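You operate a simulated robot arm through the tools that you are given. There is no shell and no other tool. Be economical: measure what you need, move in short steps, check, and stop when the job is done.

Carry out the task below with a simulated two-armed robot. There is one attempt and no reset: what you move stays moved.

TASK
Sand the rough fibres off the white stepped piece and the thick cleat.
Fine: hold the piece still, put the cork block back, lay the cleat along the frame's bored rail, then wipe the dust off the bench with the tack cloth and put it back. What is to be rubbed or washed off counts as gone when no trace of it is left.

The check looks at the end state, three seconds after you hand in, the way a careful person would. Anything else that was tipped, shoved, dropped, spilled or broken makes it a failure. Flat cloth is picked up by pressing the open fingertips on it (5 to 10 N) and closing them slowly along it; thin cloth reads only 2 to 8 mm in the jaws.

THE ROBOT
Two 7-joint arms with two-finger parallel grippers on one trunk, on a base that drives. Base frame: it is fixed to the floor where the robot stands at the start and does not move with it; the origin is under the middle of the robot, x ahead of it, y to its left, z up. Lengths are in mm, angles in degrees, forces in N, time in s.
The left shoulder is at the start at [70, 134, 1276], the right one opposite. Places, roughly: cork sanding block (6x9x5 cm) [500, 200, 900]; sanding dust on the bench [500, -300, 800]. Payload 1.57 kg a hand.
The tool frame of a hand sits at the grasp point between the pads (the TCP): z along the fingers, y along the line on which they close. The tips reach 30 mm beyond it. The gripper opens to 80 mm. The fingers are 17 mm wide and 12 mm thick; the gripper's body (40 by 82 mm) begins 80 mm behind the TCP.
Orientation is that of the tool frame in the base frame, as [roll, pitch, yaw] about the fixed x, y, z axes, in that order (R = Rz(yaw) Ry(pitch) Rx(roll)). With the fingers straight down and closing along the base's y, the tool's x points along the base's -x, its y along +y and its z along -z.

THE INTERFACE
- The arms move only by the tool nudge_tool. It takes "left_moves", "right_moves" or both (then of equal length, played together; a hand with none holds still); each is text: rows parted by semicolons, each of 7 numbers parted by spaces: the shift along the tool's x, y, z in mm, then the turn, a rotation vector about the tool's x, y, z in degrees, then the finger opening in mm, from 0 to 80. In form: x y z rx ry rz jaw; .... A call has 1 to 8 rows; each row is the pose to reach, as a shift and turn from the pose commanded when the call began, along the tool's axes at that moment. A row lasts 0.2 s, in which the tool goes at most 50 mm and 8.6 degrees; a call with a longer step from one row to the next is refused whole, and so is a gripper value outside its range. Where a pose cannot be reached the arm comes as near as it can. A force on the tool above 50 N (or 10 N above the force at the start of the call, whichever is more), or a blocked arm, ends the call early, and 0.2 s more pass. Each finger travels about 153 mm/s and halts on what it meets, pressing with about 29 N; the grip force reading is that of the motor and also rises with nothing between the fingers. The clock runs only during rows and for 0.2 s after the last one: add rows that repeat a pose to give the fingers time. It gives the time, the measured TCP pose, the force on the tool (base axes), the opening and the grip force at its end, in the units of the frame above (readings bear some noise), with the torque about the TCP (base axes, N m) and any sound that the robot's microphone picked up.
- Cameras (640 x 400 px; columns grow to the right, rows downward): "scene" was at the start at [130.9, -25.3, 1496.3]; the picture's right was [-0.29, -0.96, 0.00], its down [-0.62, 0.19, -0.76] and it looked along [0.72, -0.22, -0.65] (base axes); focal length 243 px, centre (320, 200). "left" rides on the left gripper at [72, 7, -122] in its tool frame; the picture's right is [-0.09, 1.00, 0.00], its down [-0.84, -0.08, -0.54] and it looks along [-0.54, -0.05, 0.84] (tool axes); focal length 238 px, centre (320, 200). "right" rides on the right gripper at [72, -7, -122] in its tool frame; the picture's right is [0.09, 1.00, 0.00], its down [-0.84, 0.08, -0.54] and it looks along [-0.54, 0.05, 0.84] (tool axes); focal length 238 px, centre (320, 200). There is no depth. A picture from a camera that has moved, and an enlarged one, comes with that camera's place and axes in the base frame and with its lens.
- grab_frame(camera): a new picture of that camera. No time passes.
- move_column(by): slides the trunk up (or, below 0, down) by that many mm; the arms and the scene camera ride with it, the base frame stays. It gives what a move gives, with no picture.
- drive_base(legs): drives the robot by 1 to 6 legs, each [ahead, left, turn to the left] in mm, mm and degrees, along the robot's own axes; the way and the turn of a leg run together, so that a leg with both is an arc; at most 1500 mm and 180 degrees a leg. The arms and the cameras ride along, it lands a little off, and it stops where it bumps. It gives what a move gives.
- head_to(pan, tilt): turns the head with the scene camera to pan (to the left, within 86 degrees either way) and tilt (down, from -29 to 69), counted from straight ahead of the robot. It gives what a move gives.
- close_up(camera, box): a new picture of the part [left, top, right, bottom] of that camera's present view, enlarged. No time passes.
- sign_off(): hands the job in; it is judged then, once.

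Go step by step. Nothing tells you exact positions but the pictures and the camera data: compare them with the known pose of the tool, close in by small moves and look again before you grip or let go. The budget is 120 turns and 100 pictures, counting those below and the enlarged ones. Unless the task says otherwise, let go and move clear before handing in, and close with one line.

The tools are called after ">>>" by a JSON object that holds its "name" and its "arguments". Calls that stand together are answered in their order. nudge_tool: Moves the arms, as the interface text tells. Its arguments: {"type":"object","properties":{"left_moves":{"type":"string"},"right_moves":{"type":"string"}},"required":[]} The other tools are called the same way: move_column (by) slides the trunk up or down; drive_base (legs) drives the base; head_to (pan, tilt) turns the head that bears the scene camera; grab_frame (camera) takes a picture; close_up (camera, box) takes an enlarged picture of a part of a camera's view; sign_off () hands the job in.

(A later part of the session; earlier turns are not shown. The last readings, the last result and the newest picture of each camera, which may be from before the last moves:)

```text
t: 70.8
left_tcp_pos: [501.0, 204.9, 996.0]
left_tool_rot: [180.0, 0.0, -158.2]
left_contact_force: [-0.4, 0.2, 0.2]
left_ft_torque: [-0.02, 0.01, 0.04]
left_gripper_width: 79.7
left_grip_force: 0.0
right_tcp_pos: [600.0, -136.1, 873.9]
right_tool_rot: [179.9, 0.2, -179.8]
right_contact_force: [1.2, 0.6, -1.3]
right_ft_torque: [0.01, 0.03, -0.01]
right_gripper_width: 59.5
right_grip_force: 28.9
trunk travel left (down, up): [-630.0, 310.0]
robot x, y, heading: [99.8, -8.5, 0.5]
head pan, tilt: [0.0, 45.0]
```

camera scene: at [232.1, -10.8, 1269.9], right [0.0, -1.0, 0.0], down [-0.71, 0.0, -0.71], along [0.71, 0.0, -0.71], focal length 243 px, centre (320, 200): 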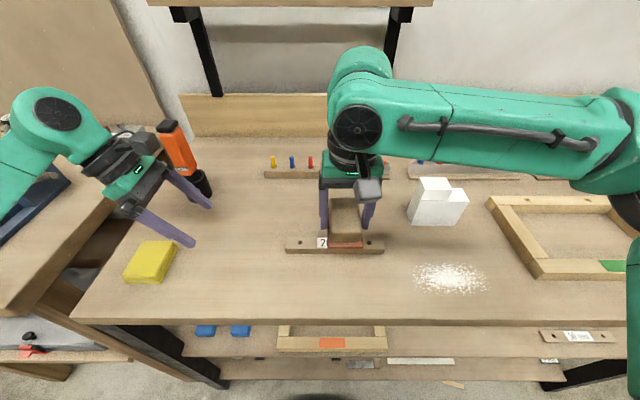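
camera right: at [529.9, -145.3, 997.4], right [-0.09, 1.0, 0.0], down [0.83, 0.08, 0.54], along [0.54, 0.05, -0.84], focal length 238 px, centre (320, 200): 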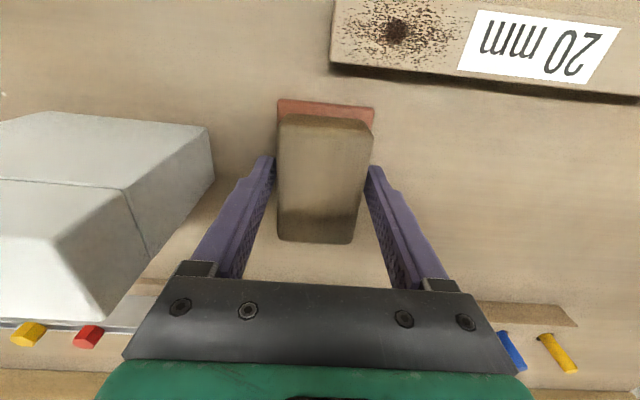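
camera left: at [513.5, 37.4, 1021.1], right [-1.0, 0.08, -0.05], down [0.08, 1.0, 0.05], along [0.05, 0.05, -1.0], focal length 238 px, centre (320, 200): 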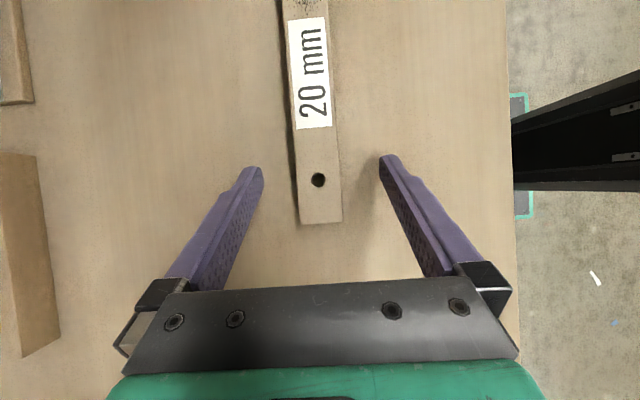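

>>> {"name": "nudge_tool", "arguments": {"right_moves": "0 0 2 0 0 0 40; 0 0 2.5 0 0 0 40; 0 0 2.5 0 0 0 70; 0 0 2.5 0 0 0 80; 0 0 -10 0 0 0 80; 0 0 -45 0 0 0 80; 40 0 -75 0 0 0 80; 80 0 -90 0 0 0 80", "left_moves": "0 0 0 0 0 7 80; 0 0 0 0 0 14 80; 0 0 0 0 0 21.6 80; 0 0 0 0 0 21.6 80; 0 0 0 0 0 21.6 80; 0 0 0 0 0 21.6 80; 0 0 0 0 0 21.6 80; 0 0 0 0 0 21.6 80"}}

>>> {"name": "drive_base", "arguments": {"legs": [[0, -190, 0]]}}

>>> {"name": "grab_frame", "arguments": {"camera": "left"}}

>>> {"name": "grab_frame", "arguments": {"camera": "scene"}}

```text
t: 72.6
left_tcp_pos: [499.9, 206.0, 996.4]
left_tool_rot: [180.0, 0.2, -179.7]
left_contact_force: [-0.2, -0.3, 0.8]
left_ft_torque: [-0.01, 0.0, -0.01]
left_gripper_width: 80.0
left_grip_force: 0.0
right_tcp_pos: [515.9, -136.8, 967.4]
right_tool_rot: [179.8, 0.2, 180.0]
right_contact_force: [0.3, -0.1, 0.6]
right_ft_torque: [-0.04, -0.04, -0.01]
right_gripper_width: 80.0
right_grip_force: 0.0
trunk travel left (down, up): [-630.0, 310.0]
robot x, y, heading: [99.9, -8.2, 0.0]
head pan, tilt: [0.0, 45.0]
```

```text
t: 74.2
left_tcp_pos: [502.1, 13.6, 996.3]
left_tool_rot: [-179.9, 0.0, -179.7]
left_contact_force: [0.6, -0.3, -0.1]
left_ft_torque: [-0.02, -0.02, 0.01]
left_gripper_width: 80.0
left_grip_force: 0.1
right_tcp_pos: [518.4, -327.3, 966.9]
right_tool_rot: [179.9, 0.1, -180.0]
right_contact_force: [-1.0, 0.4, 0.4]
right_ft_torque: [-0.01, 0.03, -0.03]
right_gripper_width: 80.0
right_grip_force: 0.1
trunk travel left (down, up): [-630.0, 310.0]
robot x, y, heading: [101.3, -202.5, 0.4]
head pan, tilt: [0.0, 45.0]
```

```text
40 pictures are left
camera left: at [429.9, 20.6, 1118.3], right [0.09, 1.0, 0.0], down [0.84, -0.07, 0.54], along [0.54, -0.05, -0.84], focal length 238 px, centre (320, 200)
```

left: 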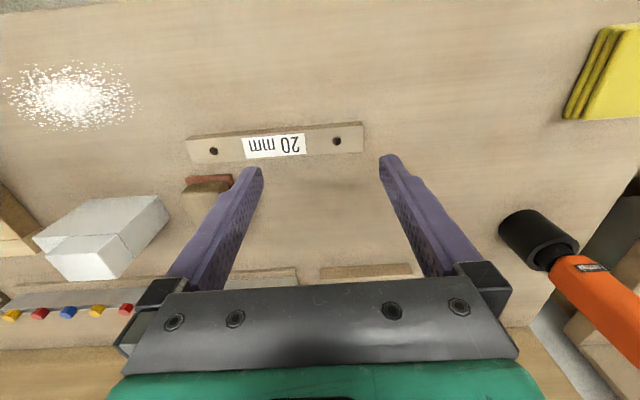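

```text
39 pictures are left
camera scene: at [232.8, -203.4, 1270.0], right [0.01, -1.0, 0.0], down [-0.71, 0.0, -0.71], along [0.71, 0.0, -0.71], focal length 243 px, centre (320, 200)
```

scene: 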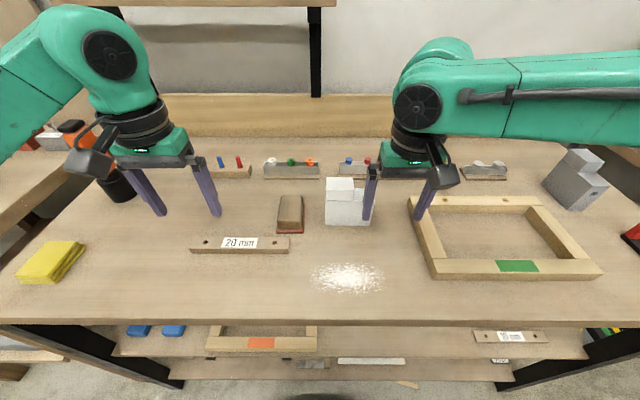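

The cork is safe on the bench. I'll move the left hand over it.

>>> {"name": "nudge_tool", "arguments": {"left_moves": "-25 -38 10 0 0 0 80; -50 -76 20 0 0 0 80; -75 -114 30 0 0 0 80; -98 -150 36 0 0 0 80; -98 -150 36 0 0 0 80"}}

>>> {"name": "grab_frame", "arguments": {"camera": "left"}}

```text
t: 75.3
left_tcp_pos: [598.4, -134.8, 960.0]
left_tool_rot: [180.0, 0.2, -179.7]
left_contact_force: [-0.3, -0.4, -0.5]
left_ft_torque: [-0.02, -0.01, 0.01]
left_gripper_width: 79.8
left_grip_force: 0.1
right_tcp_pos: [518.3, -328.0, 966.9]
right_tool_rot: [179.9, 0.2, -179.8]
right_contact_force: [-0.4, 0.7, 0.0]
right_ft_torque: [-0.02, -0.03, 0.02]
right_gripper_width: 79.9
right_grip_force: 0.0
trunk travel left (down, up): [-630.0, 310.0]
robot x, y, heading: [104.0, -201.7, 0.6]
head pan, tilt: [0.0, 45.0]
```

```text
38 pictures are left
camera left: at [526.1, -127.9, 1082.2], right [0.09, 1.0, 0.0], down [0.84, -0.07, 0.54], along [0.54, -0.05, -0.84], focal length 238 px, centre (320, 200)
```

left: 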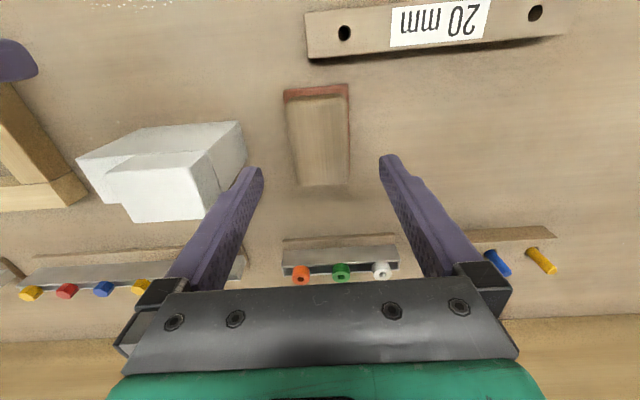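

The picture matches the original grip geometry, so home is offset by (-124, +314) from here. I'll descend, grip and lift.

>>> {"name": "nudge_tool", "arguments": {"left_moves": "-3 1 40 0 0 0 80; -3 1 75 0 0 0 80; -3 1 85 0 0 0 80; -3 1 85 0 0 0 60; -3 1 85 0 0 0 40; -3 1 85 0 0 0 40; -3 1 85 0 0 0 40; -3 1 85 0 0 0 40"}}

>>> {"name": "nudge_tool", "arguments": {"left_moves": "0 0 -30 0 0 0 40; 0 0 -70 0 0 0 40; 40 0 -90 0 0 0 40; 80 0 -90 0 0 0 40; 121 0 -90 0 0 0 40; 121 0 -90 0 0 0 40"}}

>>> {"name": "drive_base", "arguments": {"legs": [[0, 203, 0]]}}

```text
t: 77.2
left_tcp_pos: [602.8, -134.8, 875.6]
left_tool_rot: [179.9, 0.0, -179.6]
left_contact_force: [-0.4, 0.0, 0.3]
left_ft_torque: [0.0, 0.0, -0.02]
left_gripper_width: 59.1
left_grip_force: 29.3
right_tcp_pos: [518.8, -328.2, 966.5]
right_tool_rot: [179.8, 0.2, -179.9]
right_contact_force: [-0.4, 0.1, 0.5]
right_ft_torque: [0.0, 0.01, 0.0]
right_gripper_width: 80.2
right_grip_force: 0.1
trunk travel left (down, up): [-630.0, 310.0]
robot x, y, heading: [99.8, -206.9, -0.2]
head pan, tilt: [0.0, 45.0]
```

```text
t: 78.5
left_tcp_pos: [482.1, -136.7, 964.4]
left_tool_rot: [180.0, 0.0, -179.6]
left_contact_force: [0.8, 0.4, -1.1]
left_ft_torque: [-0.01, 0.0, 0.01]
left_gripper_width: 59.2
left_grip_force: 29.2
right_tcp_pos: [519.7, -328.2, 966.5]
right_tool_rot: [179.9, 0.2, -179.8]
right_contact_force: [-0.2, -0.2, -0.1]
right_ft_torque: [0.0, 0.01, 0.0]
right_gripper_width: 79.9
right_grip_force: 0.0
trunk travel left (down, up): [-630.0, 310.0]
robot x, y, heading: [102.4, -205.2, 0.4]
head pan, tilt: [0.0, 45.0]
```

```text
t: 80.2
left_tcp_pos: [481.3, 63.7, 965.7]
left_tool_rot: [-179.9, 0.0, -179.9]
left_contact_force: [-0.4, 0.3, -1.2]
left_ft_torque: [0.0, 0.01, 0.01]
left_gripper_width: 59.4
left_grip_force: 28.4
right_tcp_pos: [518.2, -129.7, 966.4]
right_tool_rot: [179.8, 0.2, 179.9]
right_contact_force: [-0.5, -0.7, 0.9]
right_ft_torque: [0.03, -0.02, -0.01]
right_gripper_width: 80.0
right_grip_force: 0.1
trunk travel left (down, up): [-630.0, 310.0]
robot x, y, heading: [99.9, -1.0, 0.2]
head pan, tilt: [0.0, 45.0]
```

>>> {"name": "nudge_tool", "arguments": {"left_moves": "1 40 0 0 0 0 40; 2 80 0 0 0 0 40; 2.5 116 0 0 0 0 40; 2.5 116 35 0 0 0 40; 2.5 116 70 0 0 0 40; 2.5 116 86 0 0 0 40; 2.5 116 88 0 0 0 40; 2.5 116 88 0 0 0 40"}}

>>> {"name": "nudge_tool", "arguments": {"left_moves": "0 0 1 0 0 0 40; 0 0 2 0 0 0 40; 0 0 2 0 0 0 40"}}

>>> {"name": "grab_frame", "arguments": {"camera": "scene"}}

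```text
t: 82.0
left_tcp_pos: [477.9, 180.7, 877.8]
left_tool_rot: [179.9, 0.0, -179.9]
left_contact_force: [0.4, 0.5, -0.1]
left_ft_torque: [0.01, 0.03, -0.01]
left_gripper_width: 59.1
left_grip_force: 29.0
right_tcp_pos: [516.9, -128.7, 966.9]
right_tool_rot: [179.8, 0.2, 179.9]
right_contact_force: [0.2, 0.9, -0.2]
right_ft_torque: [0.02, -0.01, 0.0]
right_gripper_width: 79.8
right_grip_force: 0.0
trunk travel left (down, up): [-630.0, 310.0]
robot x, y, heading: [100.8, -3.5, -0.1]
head pan, tilt: [0.0, 45.0]
```

```text
t: 82.8
left_tcp_pos: [478.5, 181.1, 874.8]
left_tool_rot: [-180.0, 0.1, -179.8]
left_contact_force: [-0.4, 1.0, 3.4]
left_ft_torque: [0.16, 0.02, 0.01]
left_gripper_width: 59.3
left_grip_force: 29.1
right_tcp_pos: [517.2, -128.7, 966.7]
right_tool_rot: [180.0, 0.2, 180.0]
right_contact_force: [-0.6, 0.2, 0.1]
right_ft_torque: [-0.01, -0.02, -0.01]
right_gripper_width: 80.0
right_grip_force: 0.1
trunk travel left (down, up): [-630.0, 310.0]
robot x, y, heading: [101.2, -3.2, 0.1]
head pan, tilt: [0.0, 45.0]
```

```text
37 pictures are left
camera scene: at [231.7, -2.3, 1270.1], right [0.0, -1.0, 0.0], down [-0.71, 0.0, -0.71], along [0.71, 0.0, -0.71], focal length 243 px, centre (320, 200)
```

scene: 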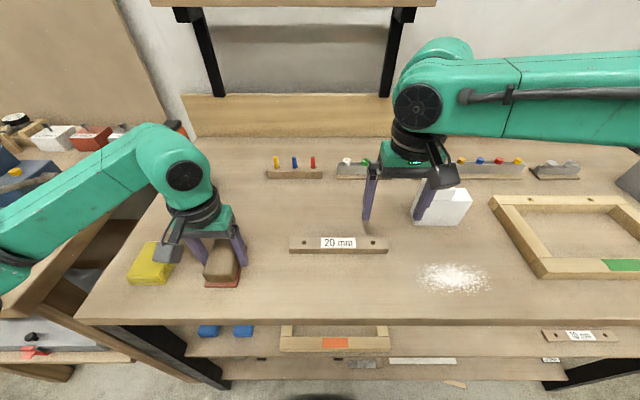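

The cork is home. I'll release it, raise the left hand, and turn the right hand for the cleat.

>>> {"name": "nudge_tool", "arguments": {"left_moves": "0 0 -1 0 0 0 70; 0 0 -1 0 0 0 80; 0 0 -1 0 0 0 80; 0 0 -30 0 0 0 80; 0 0 -75 0 0 0 80; 0 0 -120 0 0 0 80; 20 -20 -140 0 0 0 80; 40 -40 -150 0 0 0 80", "right_moves": "0 0 0 0 0 -8.5 80; 0 0 0 0 0 -17 80; 0 0 0 0 0 -25.5 80; 0 0 0 0 0 -34 80; 0 0 0 0 0 -42.5 80; 0 0 0 0 0 -51 80; 0 0 0 0 0 -59.5 80; 0 0 0 0 0 -68 80"}}

>>> {"name": "drive_base", "arguments": {"legs": [[0, 90, 0]]}}

```text
t: 84.6
left_tcp_pos: [440.0, 138.5, 1025.7]
left_tool_rot: [179.8, 0.0, -179.9]
left_contact_force: [0.1, -1.0, 1.3]
left_ft_torque: [0.04, 0.0, 0.01]
left_gripper_width: 79.8
left_grip_force: 0.0
right_tcp_pos: [518.2, -128.9, 966.1]
right_tool_rot: [-179.9, 0.3, -111.9]
right_contact_force: [0.6, -0.2, 0.2]
right_ft_torque: [0.04, 0.0, -0.02]
right_gripper_width: 79.9
right_grip_force: 0.1
trunk travel left (down, up): [-630.0, 310.0]
robot x, y, heading: [98.8, -2.7, 0.4]
head pan, tilt: [0.0, 45.0]
```

```text
t: 85.7
left_tcp_pos: [441.0, 229.5, 1026.9]
left_tool_rot: [180.0, 0.0, -179.9]
left_contact_force: [-1.1, -0.7, 0.0]
left_ft_torque: [0.0, 0.0, 0.03]
left_gripper_width: 79.8
left_grip_force: 0.0
right_tcp_pos: [518.4, -37.4, 967.4]
right_tool_rot: [-179.9, 0.1, -111.9]
right_contact_force: [-0.4, 0.0, -0.4]
right_ft_torque: [-0.02, 0.03, -0.01]
right_gripper_width: 79.8
right_grip_force: 0.0
trunk travel left (down, up): [-630.0, 310.0]
robot x, y, heading: [101.1, 88.0, 0.2]
head pan, tilt: [0.0, 45.0]
```

>>> {"name": "nudge_tool", "arguments": {"right_moves": "0 0 0 0 0 -7.3 80; 0 0 0 0 0 -14.6 80; 0 0 0 0 0 -21.9 80; 0 0 0 0 0 -21.9 80"}}

>>> {"name": "grab_frame", "arguments": {"camera": "right"}}

>>> {"name": "grab_frame", "arguments": {"camera": "scene"}}

```text
t: 86.7
left_tcp_pos: [439.3, 230.0, 1026.2]
left_tool_rot: [180.0, -0.1, -179.8]
left_contact_force: [0.1, 0.0, 0.1]
left_ft_torque: [-0.03, -0.01, -0.01]
left_gripper_width: 80.0
left_grip_force: 0.0
right_tcp_pos: [516.6, -37.0, 967.6]
right_tool_rot: [-179.8, 0.3, -90.1]
right_contact_force: [-0.5, -0.4, 0.7]
right_ft_torque: [-0.03, 0.03, -0.01]
right_gripper_width: 79.9
right_grip_force: 0.0
trunk travel left (down, up): [-630.0, 310.0]
robot x, y, heading: [104.6, 89.3, 0.1]
head pan, tilt: [0.0, 45.0]
```

```text
36 pictures are left
camera right: at [524.3, -110.8, 1088.3], right [-1.0, -0.09, 0.0], down [-0.08, 0.84, 0.54], along [-0.05, 0.54, -0.84], focal length 238 px, centre (320, 200)
```

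right: 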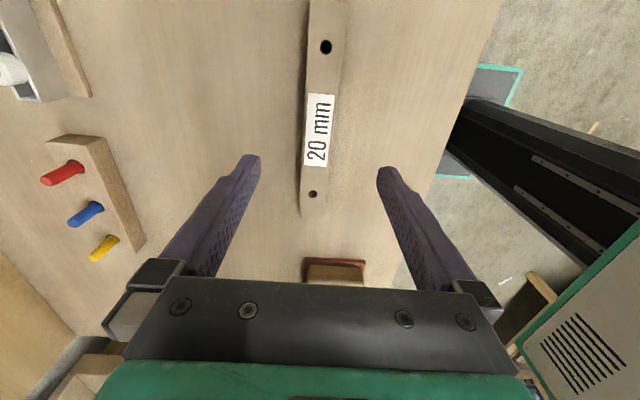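

```text
35 pictures are left
camera scene: at [232.0, 88.2, 1270.0], right [0.0, -1.0, 0.0], down [-0.71, 0.0, -0.71], along [0.71, 0.0, -0.71], focal length 243 px, centre (320, 200)
```

scene: 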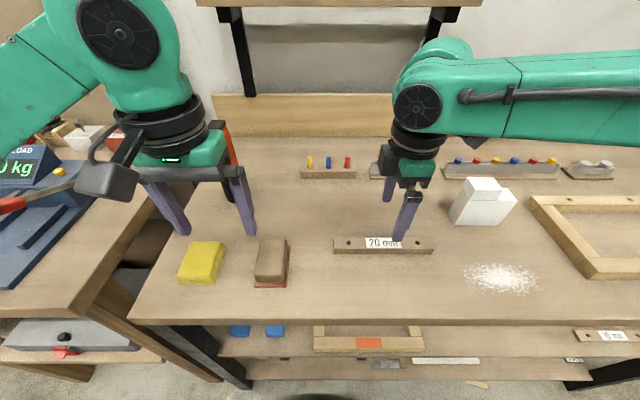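

The cleat's centre is at about (519.5, -42). I'll descend and grip it by the middle.

>>> {"name": "nudge_tool", "arguments": {"right_moves": "5 -2.5 40 0 0 0 80; 5 -2.5 75 0 0 0 80; 5 -2.5 88 0 0 0 80; 5 -2.5 88 0 0 0 60; 5 -2.5 88 0 0 0 40; 5 -2.5 88 0 0 0 30; 5 -2.5 88 0 0 0 20; 5 -2.5 88 0 0 0 20"}}

>>> {"name": "close_up", "arguments": {"camera": "scene", "box": [310, 180, 470, 280]}}

```text
t: 88.5
left_tcp_pos: [441.3, 228.5, 1025.7]
left_tool_rot: [180.0, 0.0, -179.8]
left_contact_force: [0.3, -0.6, 0.6]
left_ft_torque: [0.03, 0.02, 0.02]
left_gripper_width: 80.1
left_grip_force: 0.0
right_tcp_pos: [519.3, -42.0, 877.9]
right_tool_rot: [-179.8, 0.1, -90.1]
right_contact_force: [0.0, 0.7, 0.1]
right_ft_torque: [-0.06, 0.01, -0.01]
right_gripper_width: 29.5
right_grip_force: 28.8
trunk travel left (down, up): [-630.0, 310.0]
robot x, y, heading: [98.1, 88.1, -0.2]
head pan, tilt: [0.0, 45.0]
```

```text
4.00 times, centred on (390, 230) of scene
camera zoom: at [232.1, 88.4, 1269.9], right [0.0, -1.0, 0.0], down [-0.71, 0.0, -0.71], along [0.71, 0.0, -0.71], focal length 971 px, centre (40, 80)
```

zoom: 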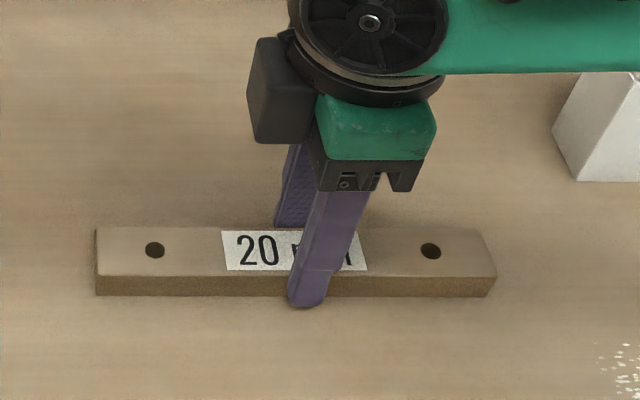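

Gripped centrally. I'll lift it and drive to the frame.

>>> {"name": "nudge_tool", "arguments": {"right_moves": "0 0 -25 0 0 0 20; 0 0 -60 0 0 0 20; 0 0 -95 0 0 0 20; 0 0 -110 0 0 0 20; 0 0 -110 0 0 0 20"}}

>>> {"name": "drive_base", "arguments": {"legs": [[0, -500, 0]]}}

>>> {"name": "head_to", "arguments": {"pan": -15, "tilt": 45}}

>>> {"name": "grab_frame", "arguments": {"camera": "scene"}}

>>> {"name": "grab_frame", "arguments": {"camera": "right"}}

```text
t: 89.7
left_tcp_pos: [440.5, 229.2, 1025.5]
left_tool_rot: [-179.9, 0.0, -179.8]
left_contact_force: [0.6, -0.1, 0.2]
left_ft_torque: [-0.01, 0.01, -0.03]
left_gripper_width: 79.9
left_grip_force: 0.1
right_tcp_pos: [519.4, -42.1, 988.6]
right_tool_rot: [-179.9, 0.1, -90.0]
right_contact_force: [0.3, 0.2, -0.9]
right_ft_torque: [-0.01, 0.03, 0.03]
right_gripper_width: 29.7
right_grip_force: 29.5
trunk travel left (down, up): [-630.0, 310.0]
robot x, y, heading: [98.2, 90.5, -0.1]
head pan, tilt: [0.0, 45.0]
```

```text
t: 92.6
left_tcp_pos: [441.4, -262.4, 1026.2]
left_tool_rot: [180.0, 0.0, -179.9]
left_contact_force: [0.7, 0.0, 0.1]
left_ft_torque: [-0.01, 0.0, -0.01]
left_gripper_width: 80.2
left_grip_force: 0.0
right_tcp_pos: [519.4, -536.3, 987.2]
right_tool_rot: [-179.8, 0.1, -90.3]
right_contact_force: [-0.5, 0.0, -1.8]
right_ft_torque: [-0.02, 0.0, 0.02]
right_gripper_width: 29.3
right_grip_force: 28.8
trunk travel left (down, up): [-630.0, 310.0]
robot x, y, heading: [102.6, -406.7, 0.1]
head pan, tilt: [0.0, 45.0]
```

```text
t: 93.3
left_tcp_pos: [442.1, -263.1, 1025.4]
left_tool_rot: [-180.0, -0.1, -180.0]
left_contact_force: [0.0, -0.1, 0.1]
left_ft_torque: [-0.02, 0.02, 0.0]
left_gripper_width: 80.0
left_grip_force: 0.2
right_tcp_pos: [519.1, -536.3, 987.1]
right_tool_rot: [-179.8, 0.1, -90.3]
right_contact_force: [0.6, -0.2, -1.7]
right_ft_torque: [0.0, 0.01, 0.02]
right_gripper_width: 29.5
right_grip_force: 29.6
trunk travel left (down, up): [-630.0, 310.0]
robot x, y, heading: [102.8, -404.6, -0.0]
head pan, tilt: [-15.0, 45.0]
```

```text
33 pictures are left
camera scene: at [230.2, -425.4, 1269.9], right [-0.26, -0.97, 0.0], down [-0.68, 0.18, -0.71], along [0.68, -0.18, -0.71], focal length 243 px, centre (320, 200)
```

scene: 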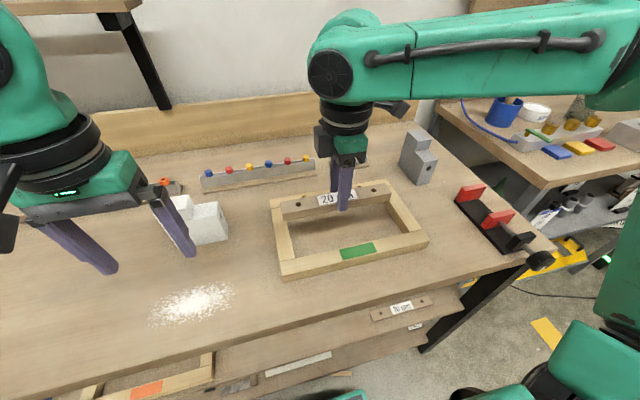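

```text
32 pictures are left
camera right: at [526.5, -609.6, 1109.2], right [-1.0, -0.09, 0.0], down [-0.08, 0.84, 0.54], along [-0.05, 0.54, -0.84], focal length 238 px, centre (320, 200)
```

right: 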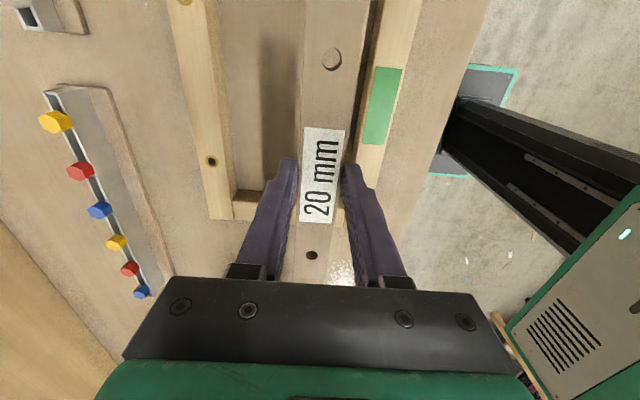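

Rail bores at about (637, -492) and (636, -630), so the target midpoint is (636.5, -561). I'll move the cleat over the rail.

>>> {"name": "nudge_tool", "arguments": {"right_moves": "8 -38 10 0 0 0 20; 16 -76 20 0 0 0 20; 25 -116 27 0 0 0 20; 25 -116 40 0 0 0 20; 25 -116 50 0 0 0 20; 25 -116 50 0 0 0 20"}}

>>> {"name": "grab_frame", "arguments": {"camera": "right"}}

>>> {"name": "close_up", "arguments": {"camera": "scene", "box": [250, 120, 442, 240]}}

```text
t: 94.8
left_tcp_pos: [441.4, -262.7, 1026.0]
left_tool_rot: [180.0, 0.0, -179.9]
left_contact_force: [0.0, 0.0, 0.3]
left_ft_torque: [-0.01, -0.02, -0.01]
left_gripper_width: 79.7
left_grip_force: 0.1
right_tcp_pos: [634.7, -563.4, 938.7]
right_tool_rot: [-179.6, 0.3, -90.2]
right_contact_force: [-0.1, 0.2, -1.8]
right_ft_torque: [-0.01, 0.01, -0.03]
right_gripper_width: 29.7
right_grip_force: 28.7
right hand out of reach, approached as far as the arm can: row 3
trunk travel left (down, up): [-630.0, 310.0]
robot x, y, heading: [100.8, -405.6, 0.2]
head pan, tilt: [-15.0, 45.0]
```

```text
31 pictures are left
camera right: at [642.6, -636.7, 1059.4], right [-1.0, -0.09, -0.01], down [-0.08, 0.84, 0.54], along [-0.04, 0.54, -0.84], focal length 238 px, centre (320, 200)
```

right: 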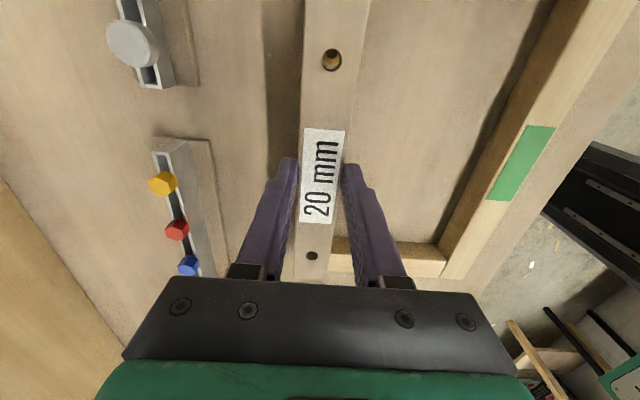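

```text
3.33 times, centred on (346, 180) of scene
camera zoom: at [230.4, -425.5, 1269.9], right [-0.26, -0.97, 0.0], down [-0.68, 0.18, -0.71], along [0.68, -0.18, -0.71], focal length 809 px, centre (233, 267)
```

zoom: 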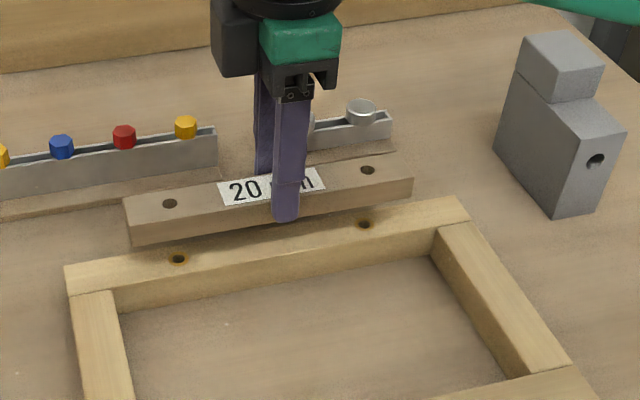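

Nearly aligned. I'll lower to just above the rail and compare.

>>> {"name": "nudge_tool", "arguments": {"right_moves": "0 0 12 0 0 0 20; 0 0 24 0 0 0 20; 0 0 28 0 0 0 20; 0 0 28 0 0 0 20"}}

>>> {"name": "close_up", "arguments": {"camera": "right", "box": [220, 0, 420, 125]}}

>>> {"name": "close_up", "arguments": {"camera": "scene", "box": [260, 150, 420, 250]}}

```text
t: 95.8
left_tcp_pos: [441.8, -263.6, 1025.8]
left_tool_rot: [180.0, 0.0, -179.9]
left_contact_force: [-0.3, 0.2, -0.1]
left_ft_torque: [0.02, 0.0, -0.02]
left_gripper_width: 79.9
left_grip_force: 0.1
right_tcp_pos: [634.5, -563.0, 910.2]
right_tool_rot: [-179.7, 0.2, -90.2]
right_contact_force: [0.4, -0.9, -2.1]
right_ft_torque: [0.01, 0.02, -0.03]
right_gripper_width: 29.7
right_grip_force: 28.9
trunk travel left (down, up): [-630.0, 310.0]
robot x, y, heading: [97.9, -404.0, -0.0]
head pan, tilt: [-15.0, 45.0]
```

```text
3.20 times, centred on (320, 62) of right
camera zoom: at [641.9, -635.5, 1030.9], right [-1.0, -0.09, -0.01], down [-0.08, 0.83, 0.55], along [-0.04, 0.54, -0.84], focal length 763 px, centre (320, 640)
```

zoom: 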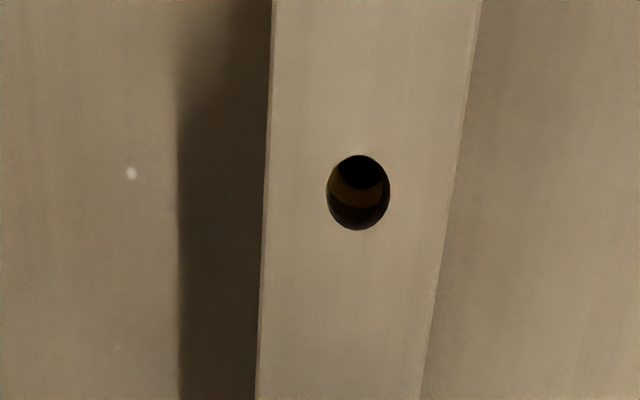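

```text
4.00 times, centred on (340, 200) of scene
camera zoom: at [230.4, -425.4, 1269.9], right [-0.26, -0.97, 0.0], down [-0.68, 0.18, -0.71], along [0.68, -0.18, -0.71], focal length 971 px, centre (240, 200)
```

zoom: 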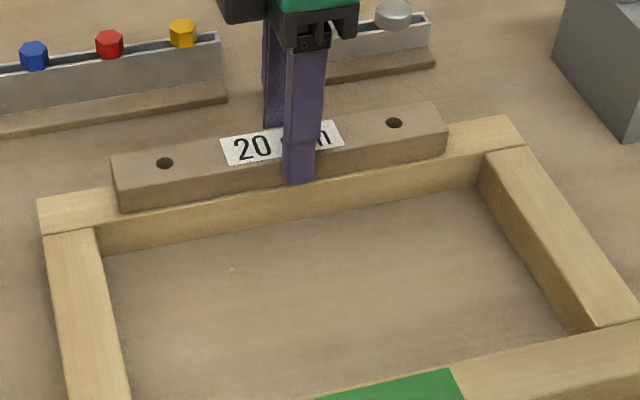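

Through the cleat's hole, the rail bore shows about 4 mm further to -y. I'll shift 4 mm and recheck.

>>> {"name": "nudge_tool", "arguments": {"right_moves": "4 0 2 0 0 0 20; 4 0 3 0 0 0 20; 4 0 3 0 0 0 20"}}

>>> {"name": "close_up", "arguments": {"camera": "right", "box": [304, 38, 360, 73]}}

```text
t: 96.5
left_tcp_pos: [440.4, -263.7, 1026.8]
left_tool_rot: [180.0, 0.1, -180.0]
left_contact_force: [0.1, 0.7, 0.0]
left_ft_torque: [0.0, 0.0, 0.02]
left_gripper_width: 80.0
left_grip_force: 0.0
right_tcp_pos: [636.7, -565.6, 908.1]
right_tool_rot: [-179.7, 0.2, -90.3]
right_contact_force: [1.7, 0.6, 5.9]
right_ft_torque: [0.27, 0.11, -0.01]
right_gripper_width: 29.6
right_grip_force: 29.5
trunk travel left (down, up): [-630.0, 310.0]
robot x, y, heading: [102.0, -404.9, 0.2]
head pan, tilt: [-15.0, 45.0]
```

```text
11.43 times, centred on (332, 56) of right
camera zoom: at [642.5, -638.3, 1029.5], right [-1.0, -0.09, -0.01], down [-0.08, 0.84, 0.54], along [-0.04, 0.54, -0.84], focal length 2724 px, centre (183, 1851)
```

zoom: 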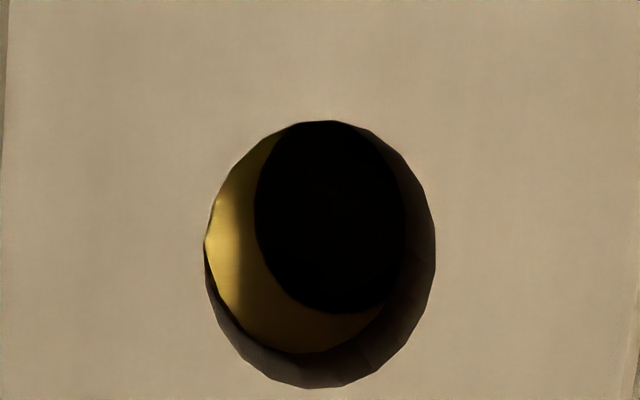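

Contact is at TCP z≈908. The bore shows about 2 mm to -x and 1.5–2 mm to -y, so I'll lift a hair, shift, set down and check.

>>> {"name": "nudge_tool", "arguments": {"right_moves": "0 0 -4 0 0 0 20; 1.8 2 -4 0 0 0 20; 1.8 2 -2 0 0 0 20; 1.8 2 -1 0 0 0 20; 1.8 2 -1 0 0 0 20"}}

>>> {"name": "close_up", "arguments": {"camera": "right", "box": [304, 38, 360, 73]}}

>>> {"name": "close_up", "arguments": {"camera": "right", "box": [284, 238, 340, 273]}}

```text
t: 97.8
left_tcp_pos: [441.1, -263.3, 1026.0]
left_tool_rot: [179.9, 0.1, -179.9]
left_contact_force: [-0.3, 0.5, 0.2]
left_ft_torque: [-0.03, -0.01, -0.01]
left_gripper_width: 79.8
left_grip_force: 0.0
right_tcp_pos: [634.2, -568.2, 909.0]
right_tool_rot: [-179.9, 0.3, -90.2]
right_contact_force: [0.7, 0.5, -1.3]
right_ft_torque: [0.01, -0.01, 0.03]
right_gripper_width: 29.5
right_grip_force: 29.2
trunk travel left (down, up): [-630.0, 310.0]
robot x, y, heading: [99.7, -402.8, -0.1]
head pan, tilt: [-15.0, 45.0]
```

```text
11.43 times, centred on (332, 56) of right
camera zoom: at [640.6, -641.0, 1029.6], right [-1.0, -0.09, 0.0], down [-0.08, 0.84, 0.54], along [-0.05, 0.54, -0.84], focal length 2724 px, centre (183, 1851)
```

zoom: 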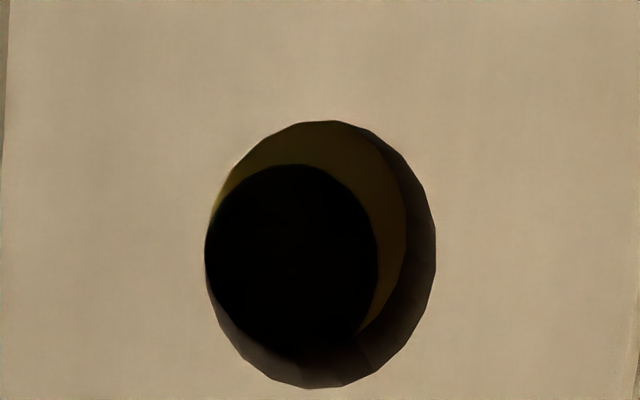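

```text
11.43 times, centred on (312, 256) of right
camera zoom: at [640.6, -641.0, 1029.6], right [-1.0, -0.09, 0.0], down [-0.08, 0.84, 0.54], along [-0.05, 0.54, -0.84], focal length 2724 px, centre (411, -434)
```

zoom: 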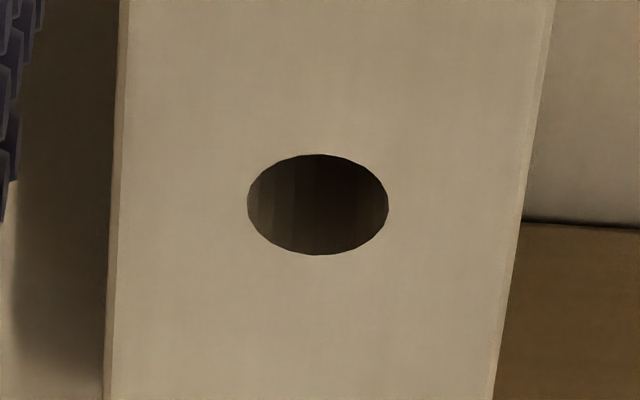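

>>> {"name": "nudge_tool", "arguments": {"right_moves": "-1.4 -0.6 -1 0 0 0 20; -1.4 -0.6 1 0 0 0 20; -1.4 -0.6 1.5 0 0 0 20; -1.4 -0.6 1.5 0 0 0 20"}}

>>> {"name": "close_up", "arguments": {"camera": "right", "box": [304, 38, 360, 73]}}

```text
t: 98.8
left_tcp_pos: [441.5, -262.7, 1025.9]
left_tool_rot: [180.0, 0.1, -179.8]
left_contact_force: [-0.1, 0.6, -0.1]
left_ft_torque: [0.02, 0.02, -0.01]
left_gripper_width: 80.0
left_grip_force: 0.1
right_tcp_pos: [635.6, -567.5, 908.3]
right_tool_rot: [-179.6, 0.2, -90.3]
right_contact_force: [3.6, -3.3, 9.0]
right_ft_torque: [-0.01, 0.04, 0.08]
right_gripper_width: 29.4
right_grip_force: 29.0
trunk travel left (down, up): [-630.0, 310.0]
robot x, y, heading: [100.7, -403.6, 0.1]
head pan, tilt: [-15.0, 45.0]
```

```text
11.43 times, centred on (332, 56) of right
camera zoom: at [640.6, -639.7, 1029.5], right [-1.0, -0.09, -0.01], down [-0.08, 0.84, 0.54], along [-0.04, 0.54, -0.84], focal length 2724 px, centre (183, 1851)
```

zoom: 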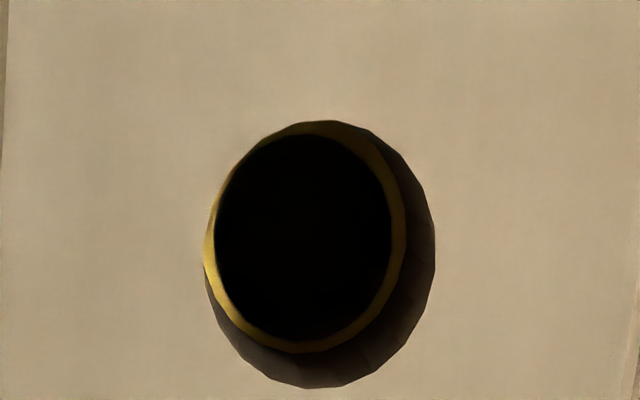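

The bores are concentric. I'll release and rise.

>>> {"name": "nudge_tool", "arguments": {"right_moves": "0 0 0 0 0 0 40; 0 0 0 0 0 0 55; 0 0 0 0 0 0 60; 0 0 -25 0 0 0 60; 0 20 -50 0 0 0 60; 0 60 -60 0 0 0 70; 0 100 -70 0 0 0 80; 0 120 -80 0 0 0 80"}}

>>> {"name": "close_up", "arguments": {"camera": "scene", "box": [240, 150, 464, 290]}}

```text
t: 100.5
left_tcp_pos: [441.1, -263.6, 1026.1]
left_tool_rot: [-179.9, 0.0, -179.9]
left_contact_force: [0.2, -0.3, 0.5]
left_ft_torque: [-0.01, 0.02, 0.02]
left_gripper_width: 80.0
left_grip_force: 0.0
right_tcp_pos: [511.5, -564.3, 986.5]
right_tool_rot: [-179.8, 0.1, -90.2]
right_contact_force: [0.1, -0.2, -0.2]
right_ft_torque: [0.02, -0.01, -0.03]
right_gripper_width: 80.1
right_grip_force: 0.0
trunk travel left (down, up): [-630.0, 310.0]
robot x, y, heading: [103.8, -403.7, 0.3]
head pan, tilt: [-15.0, 45.0]
```

```text
2.86 times, centred on (352, 220) of scene
camera zoom: at [229.4, -425.2, 1270.0], right [-0.26, -0.97, 0.0], down [-0.68, 0.18, -0.71], along [0.68, -0.18, -0.71], focal length 693 px, centre (229, 143)
```

zoom: 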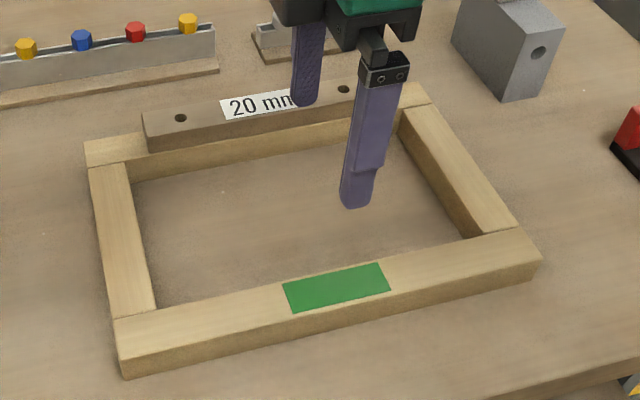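

The cleat lies on the bored rail. Next is the yellow tack cloth with the left hand, so I'll drive back left and look.

>>> {"name": "nudge_tool", "arguments": {"right_moves": "0 25 -15 0 0 0 80; 0 50 -25 0 0 0 80; 0 50 -25 0 0 0 80"}}

>>> {"name": "drive_base", "arguments": {"legs": [[0, 490, 0]]}}

>>> {"name": "head_to", "arguments": {"pan": 15, "tilt": 45}}

>>> {"name": "grab_frame", "arguments": {"camera": "scene"}}

>>> {"name": "grab_frame", "arguments": {"camera": "left"}}

```text
t: 101.3
left_tcp_pos: [441.9, -261.8, 1025.0]
left_tool_rot: [-180.0, -0.1, -179.9]
left_contact_force: [0.6, -0.2, 0.7]
left_ft_torque: [-0.02, 0.04, 0.0]
left_gripper_width: 80.0
left_grip_force: 0.0
right_tcp_pos: [463.1, -564.7, 1011.0]
right_tool_rot: [-179.8, 0.1, -90.2]
right_contact_force: [0.4, -0.6, -0.5]
right_ft_torque: [0.0, 0.01, -0.02]
right_gripper_width: 80.0
right_grip_force: 0.0
trunk travel left (down, up): [-630.0, 310.0]
robot x, y, heading: [104.0, -404.2, -0.1]
head pan, tilt: [-15.0, 45.0]
```

```text
t: 104.2
left_tcp_pos: [443.1, 221.2, 1026.6]
left_tool_rot: [180.0, 0.1, 179.8]
left_contact_force: [-0.3, -0.4, -0.5]
left_ft_torque: [-0.01, 0.01, 0.01]
left_gripper_width: 80.3
left_grip_force: 0.1
right_tcp_pos: [462.4, -81.3, 1010.2]
right_tool_rot: [-179.8, 0.2, -90.5]
right_contact_force: [-0.6, -0.1, 0.8]
right_ft_torque: [-0.01, -0.01, 0.0]
right_gripper_width: 79.9
right_grip_force: 0.1
trunk travel left (down, up): [-630.0, 310.0]
robot x, y, heading: [100.3, 80.8, -0.3]
head pan, tilt: [-15.0, 45.0]
```

```text
t: 105.2
left_tcp_pos: [442.3, 220.7, 1026.2]
left_tool_rot: [179.9, 0.1, 179.7]
left_contact_force: [0.2, -0.5, 0.3]
left_ft_torque: [-0.01, 0.0, 0.02]
left_gripper_width: 80.0
left_grip_force: 0.1
right_tcp_pos: [462.1, -81.9, 1011.4]
right_tool_rot: [-179.8, 0.2, -90.5]
right_contact_force: [0.8, 0.9, -1.1]
right_ft_torque: [-0.02, -0.03, -0.03]
right_gripper_width: 80.0
right_grip_force: 0.0
trunk travel left (down, up): [-630.0, 310.0]
robot x, y, heading: [103.1, 80.5, -0.2]
head pan, tilt: [15.0, 45.0]
```

```text
22 pictures are left
camera scene: at [231.0, 101.5, 1270.0], right [0.25, -0.97, 0.0], down [-0.68, -0.18, -0.71], along [0.68, 0.18, -0.71], focal length 243 px, centre (320, 200)
```

scene: 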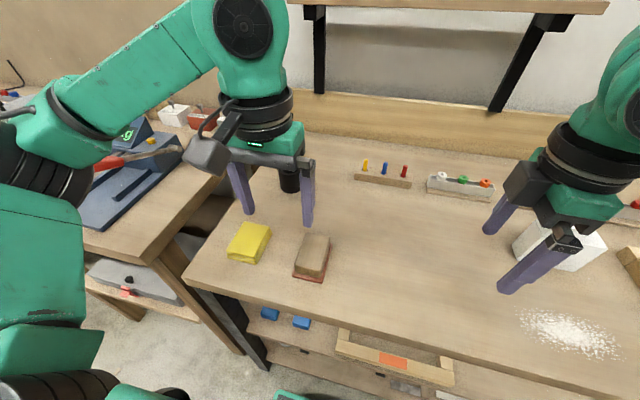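

```text
21 pictures are left
camera left: at [371.1, 227.8, 1148.5], right [0.1, 1.0, 0.0], down [0.84, -0.08, 0.54], along [0.54, -0.05, -0.84], focal length 238 px, centre (320, 200)
```

left: 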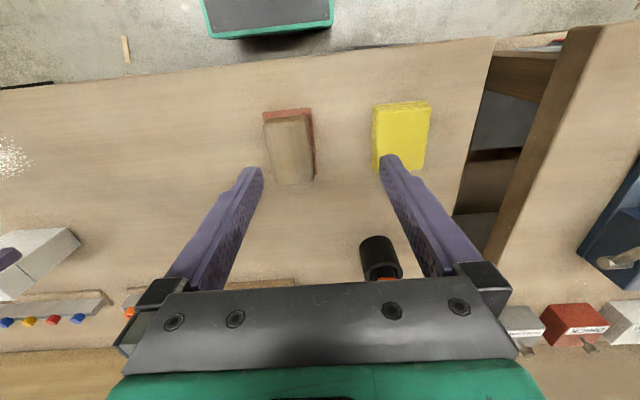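

The cloth is at about (474, 318), roughly 64 wide in y. I'll move the left hand above it.

>>> {"name": "nudge_tool", "arguments": {"left_moves": "-10 32 25 0 0 0 80; -20 64 50 0 0 0 80; -32 97 80 0 0 0 80; -32 97 80 0 0 0 80"}}

>>> {"name": "grab_frame", "arguments": {"camera": "left"}}

```text
t: 106.2
left_tcp_pos: [475.2, 316.5, 944.3]
left_tool_rot: [-179.9, 0.0, 179.7]
left_contact_force: [-0.6, 0.3, 0.4]
left_ft_torque: [0.01, 0.0, -0.01]
left_gripper_width: 80.2
left_grip_force: 0.0
right_tcp_pos: [462.6, -81.2, 1010.3]
right_tool_rot: [-179.8, 0.2, -90.5]
right_contact_force: [0.7, -0.1, 0.0]
right_ft_torque: [0.01, 0.0, 0.0]
right_gripper_width: 80.0
right_grip_force: 0.0
trunk travel left (down, up): [-630.0, 310.0]
robot x, y, heading: [104.3, 84.3, -0.2]
head pan, tilt: [15.0, 45.0]
```

```text
20 pictures are left
camera left: at [403.7, 324.3, 1067.9], right [0.1, 1.0, 0.0], down [0.84, -0.08, 0.54], along [0.54, -0.05, -0.84], focal length 238 px, centre (320, 200)
```

left: 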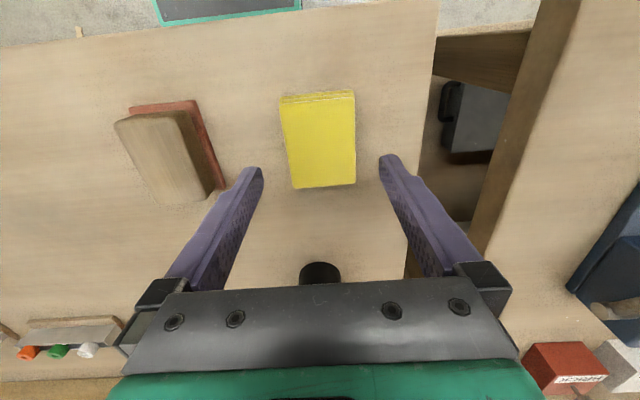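

>>> {"name": "nudge_tool", "arguments": {"left_moves": "0 0 35 0 0 0 80; 0 0 60 0 0 0 80; 0 0 69 0 0 0 80; 0 0 69 0 0 0 72; 0 0 69 0 0 0 64; 0 0 69 0 0 0 58; 0 0 69 0 0 0 54; 0 0 69 0 0 0 54"}}

>>> {"name": "grab_frame", "arguments": {"camera": "left"}}

```text
t: 108.0
left_tcp_pos: [475.7, 316.6, 878.0]
left_tool_rot: [-180.0, 0.0, 179.9]
left_contact_force: [-0.6, -0.2, -0.4]
left_ft_torque: [0.01, -0.01, 0.0]
left_gripper_width: 64.8
left_grip_force: 29.1
right_tcp_pos: [461.4, -82.3, 1011.9]
right_tool_rot: [-179.8, 0.2, -90.5]
right_contact_force: [0.2, 0.5, 0.1]
right_ft_torque: [0.01, 0.03, 0.01]
right_gripper_width: 80.2
right_grip_force: 0.1
trunk travel left (down, up): [-630.0, 310.0]
robot x, y, heading: [106.5, 81.6, -0.5]
head pan, tilt: [15.0, 45.0]
```

```text
19 pictures are left
camera left: at [403.7, 324.2, 1000.2], right [0.1, 1.0, 0.0], down [0.84, -0.08, 0.54], along [0.54, -0.05, -0.84], focal length 238 px, centre (320, 200)
```

left: 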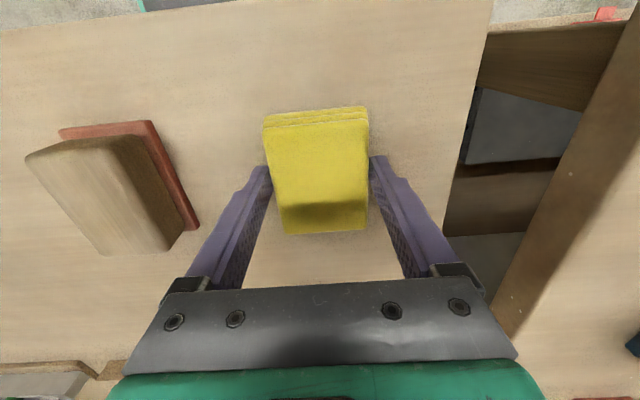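

The cloth is a firm pad, held at 64.8 mm; its home is TCP (475.6, 316.6, 878). I'll lift it and drive to the dust.

>>> {"name": "nudge_tool", "arguments": {"left_moves": "0 0 -20 0 0 0 54; 0 0 -60 0 0 0 54; 0 0 -95 0 0 0 54; 0 0 -95 0 0 0 54"}}

>>> {"name": "grab_frame", "arguments": {"camera": "left"}}

```text
t: 109.0
left_tcp_pos: [475.9, 317.5, 970.9]
left_tool_rot: [-180.0, 0.0, 179.9]
left_contact_force: [-0.9, -0.4, -0.2]
left_ft_torque: [-0.01, -0.01, 0.01]
left_gripper_width: 64.9
left_grip_force: 28.9
right_tcp_pos: [462.8, -81.4, 1012.2]
right_tool_rot: [-179.8, 0.1, -90.5]
right_contact_force: [-0.5, 1.1, -0.6]
right_ft_torque: [0.02, -0.02, 0.01]
right_gripper_width: 79.9
right_grip_force: 0.1
trunk travel left (down, up): [-630.0, 310.0]
robot x, y, heading: [104.1, 84.0, -0.1]
head pan, tilt: [15.0, 45.0]
```

```text
18 pictures are left
camera left: at [403.6, 324.2, 1093.7], right [0.1, 1.0, 0.0], down [0.84, -0.08, 0.54], along [0.54, -0.05, -0.84], focal length 238 px, centre (320, 200)
```

left: 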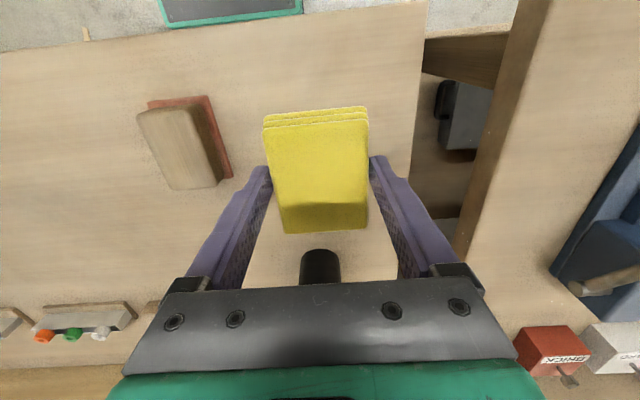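

>>> {"name": "drive_base", "arguments": {"legs": [[0, -470, 0]]}}

>>> {"name": "head_to", "arguments": {"pan": 20, "tilt": 55}}

>>> {"name": "grab_frame", "arguments": {"camera": "scene"}}

```text
t: 111.8
left_tcp_pos: [473.1, -147.4, 971.4]
left_tool_rot: [-180.0, 0.0, 179.3]
left_contact_force: [1.0, 0.6, -0.4]
left_ft_torque: [0.0, 0.02, -0.02]
left_gripper_width: 64.9
left_grip_force: 28.6
right_tcp_pos: [456.7, -545.4, 1010.5]
right_tool_rot: [-179.8, 0.1, -91.0]
right_contact_force: [0.3, 0.2, -0.5]
right_ft_torque: [-0.01, 0.03, 0.06]
right_gripper_width: 80.1
right_grip_force: 0.1
trunk travel left (down, up): [-630.0, 310.0]
robot x, y, heading: [93.9, -375.7, -0.8]
head pan, tilt: [15.0, 45.0]
```

```text
t: 112.5
left_tcp_pos: [472.7, -148.6, 970.9]
left_tool_rot: [-179.9, -0.1, 179.3]
left_contact_force: [-0.4, 0.5, 0.0]
left_ft_torque: [0.02, -0.01, -0.01]
left_gripper_width: 65.0
left_grip_force: 29.0
right_tcp_pos: [458.0, -546.4, 1010.3]
right_tool_rot: [-179.8, 0.1, -91.0]
right_contact_force: [-0.8, -0.9, -0.2]
right_ft_torque: [0.02, 0.0, 0.0]
right_gripper_width: 79.8
right_grip_force: 0.0
trunk travel left (down, up): [-630.0, 310.0]
robot x, y, heading: [97.9, -378.1, -0.6]
head pan, tilt: [20.0, 55.0]
```

```text
17 pictures are left
camera scene: at [216.2, -357.3, 1256.6], right [0.33, -0.94, 0.0], down [-0.77, -0.27, -0.57], along [0.54, 0.19, -0.82], focal length 243 px, centre (320, 200)
```

scene: 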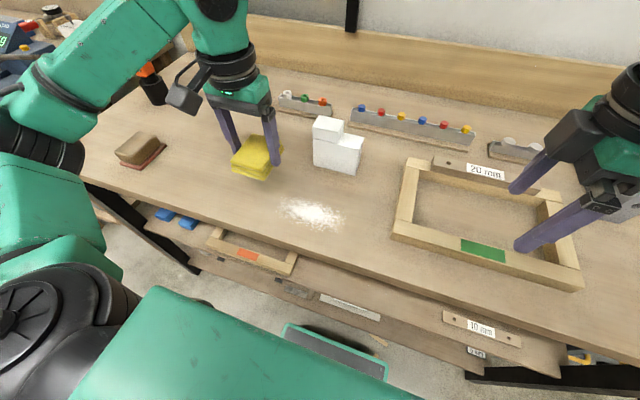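

The dust patch spans x≈420–490 and y≈-330 to -190. I'll lower the cloth at its left edge.

>>> {"name": "nudge_tool", "arguments": {"left_moves": "32 -8 30 0 0 0.6 54; 32 -8 65 0 0 0.6 54; 32 -8 88 0 0 0.6 54; 32 -8 91 0 0 0.6 54; 32 -8 93 0 0 0.6 54; 32 -8 93 0 0 0.6 54"}}

```text
t: 113.9
left_tcp_pos: [441.4, -155.4, 878.1]
left_tool_rot: [-180.0, 0.0, 178.8]
left_contact_force: [1.1, 0.6, 0.0]
left_ft_torque: [0.01, 0.01, 0.02]
left_gripper_width: 64.9
left_grip_force: 29.2
right_tcp_pos: [455.3, -545.5, 1010.3]
right_tool_rot: [-179.7, 0.1, -91.1]
right_contact_force: [0.0, -0.4, 0.0]
right_ft_torque: [0.01, 0.02, 0.0]
right_gripper_width: 80.2
right_grip_force: 0.1
trunk travel left (down, up): [-630.0, 310.0]
robot x, y, heading: [100.1, -377.4, -0.8]
head pan, tilt: [20.0, 55.0]
```

>>> {"name": "nudge_tool", "arguments": {"left_moves": "0 0 1 0 0 -1 54; 0 0 2 0 0 -1.2 54; 0 0 2 0 0 -1.2 54"}}

```text
t: 114.7
left_tcp_pos: [441.6, -155.8, 876.9]
left_tool_rot: [180.0, 0.2, -180.0]
left_contact_force: [3.3, 1.2, 15.8]
left_ft_torque: [0.08, 0.22, 0.02]
left_gripper_width: 64.8
left_grip_force: 29.3
right_tcp_pos: [454.8, -546.3, 1011.7]
right_tool_rot: [-179.7, 0.2, -91.0]
right_contact_force: [0.8, 1.1, 0.6]
right_ft_torque: [0.04, -0.02, -0.03]
right_gripper_width: 80.0
right_grip_force: 0.0
trunk travel left (down, up): [-630.0, 310.0]
robot x, y, heading: [97.2, -380.5, -0.8]
head pan, tilt: [20.0, 55.0]
```

>>> {"name": "nudge_tool", "arguments": {"left_moves": "0 -35 0 0 0 0 54; 0 -70 0 0 0 0 54; 0 -105 0 0 0 0 54; 0 -140 0 0 0 0 54; 0 -175 0 0 0 0 54; 0 -195 0 0 0 0 54; -34 -195 0 0 0 0 54; -34 -160 0 0 0 0 54"}}

>>> {"name": "nudge_tool", "arguments": {"left_moves": "0 35 0 0 0 0 54; 0 70 0 0 0 0 54; 0 105 0 0 0 0 54; 0 140 0 0 0 0 54; 0 160 0 0 0 0 54; 17 160 0 0 0 0 54; 17 120 0 0 0 0 54; 17 80 0 0 0 0 54"}}

>>> {"name": "nudge_tool", "arguments": {"left_moves": "0 -35 0 0 0 0 54; 0 -70 0 0 0 0 54; 0 -110 0 0 0 0 54; 0 -110 -20 0 0 0 54; 0 -90 -60 0 0 0 54; 0 -40 -95 0 0 0 54; 0 0 -95 0 0 0 54; 0 45 -95 0 0 0 54"}}

>>> {"name": "grab_frame", "arguments": {"camera": "scene"}}

```text
t: 116.5
left_tcp_pos: [473.7, -317.8, 876.5]
left_tool_rot: [-179.8, 0.2, 179.9]
left_contact_force: [2.5, -7.1, 16.9]
left_ft_torque: [-0.26, 0.15, 0.12]
left_gripper_width: 65.2
left_grip_force: 28.9
right_tcp_pos: [453.4, -546.8, 1011.3]
right_tool_rot: [-179.7, 0.0, -91.1]
right_contact_force: [-0.7, -0.3, 0.4]
right_ft_torque: [-0.03, -0.01, 0.02]
right_gripper_width: 79.8
right_grip_force: 0.0
trunk travel left (down, up): [-630.0, 310.0]
robot x, y, heading: [99.5, -381.1, -0.7]
head pan, tilt: [20.0, 55.0]
```

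```text
t: 118.3
left_tcp_pos: [455.8, -237.1, 877.2]
left_tool_rot: [179.9, 0.0, 180.0]
left_contact_force: [4.0, 6.0, 18.6]
left_ft_torque: [0.32, 0.04, -0.03]
left_gripper_width: 65.2
left_grip_force: 29.0
right_tcp_pos: [454.2, -546.2, 1012.0]
right_tool_rot: [-179.8, 0.2, -91.1]
right_contact_force: [0.2, 0.6, 0.7]
right_ft_torque: [-0.01, 0.04, 0.02]
right_gripper_width: 79.9
right_grip_force: 0.1
trunk travel left (down, up): [-630.0, 310.0]
robot x, y, heading: [100.5, -383.5, -0.8]
head pan, tilt: [20.0, 55.0]
```

```text
refused: row 6 steps farther than a row can; nothing moved
```

```text
16 pictures are left
camera scene: at [214.5, -357.4, 1256.8], right [0.33, -0.94, 0.0], down [-0.77, -0.27, -0.57], along [0.54, 0.19, -0.82], focal length 243 px, centre (320, 200)
```

scene: 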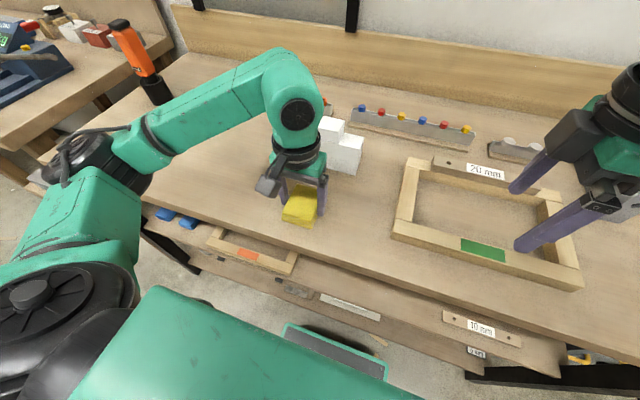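

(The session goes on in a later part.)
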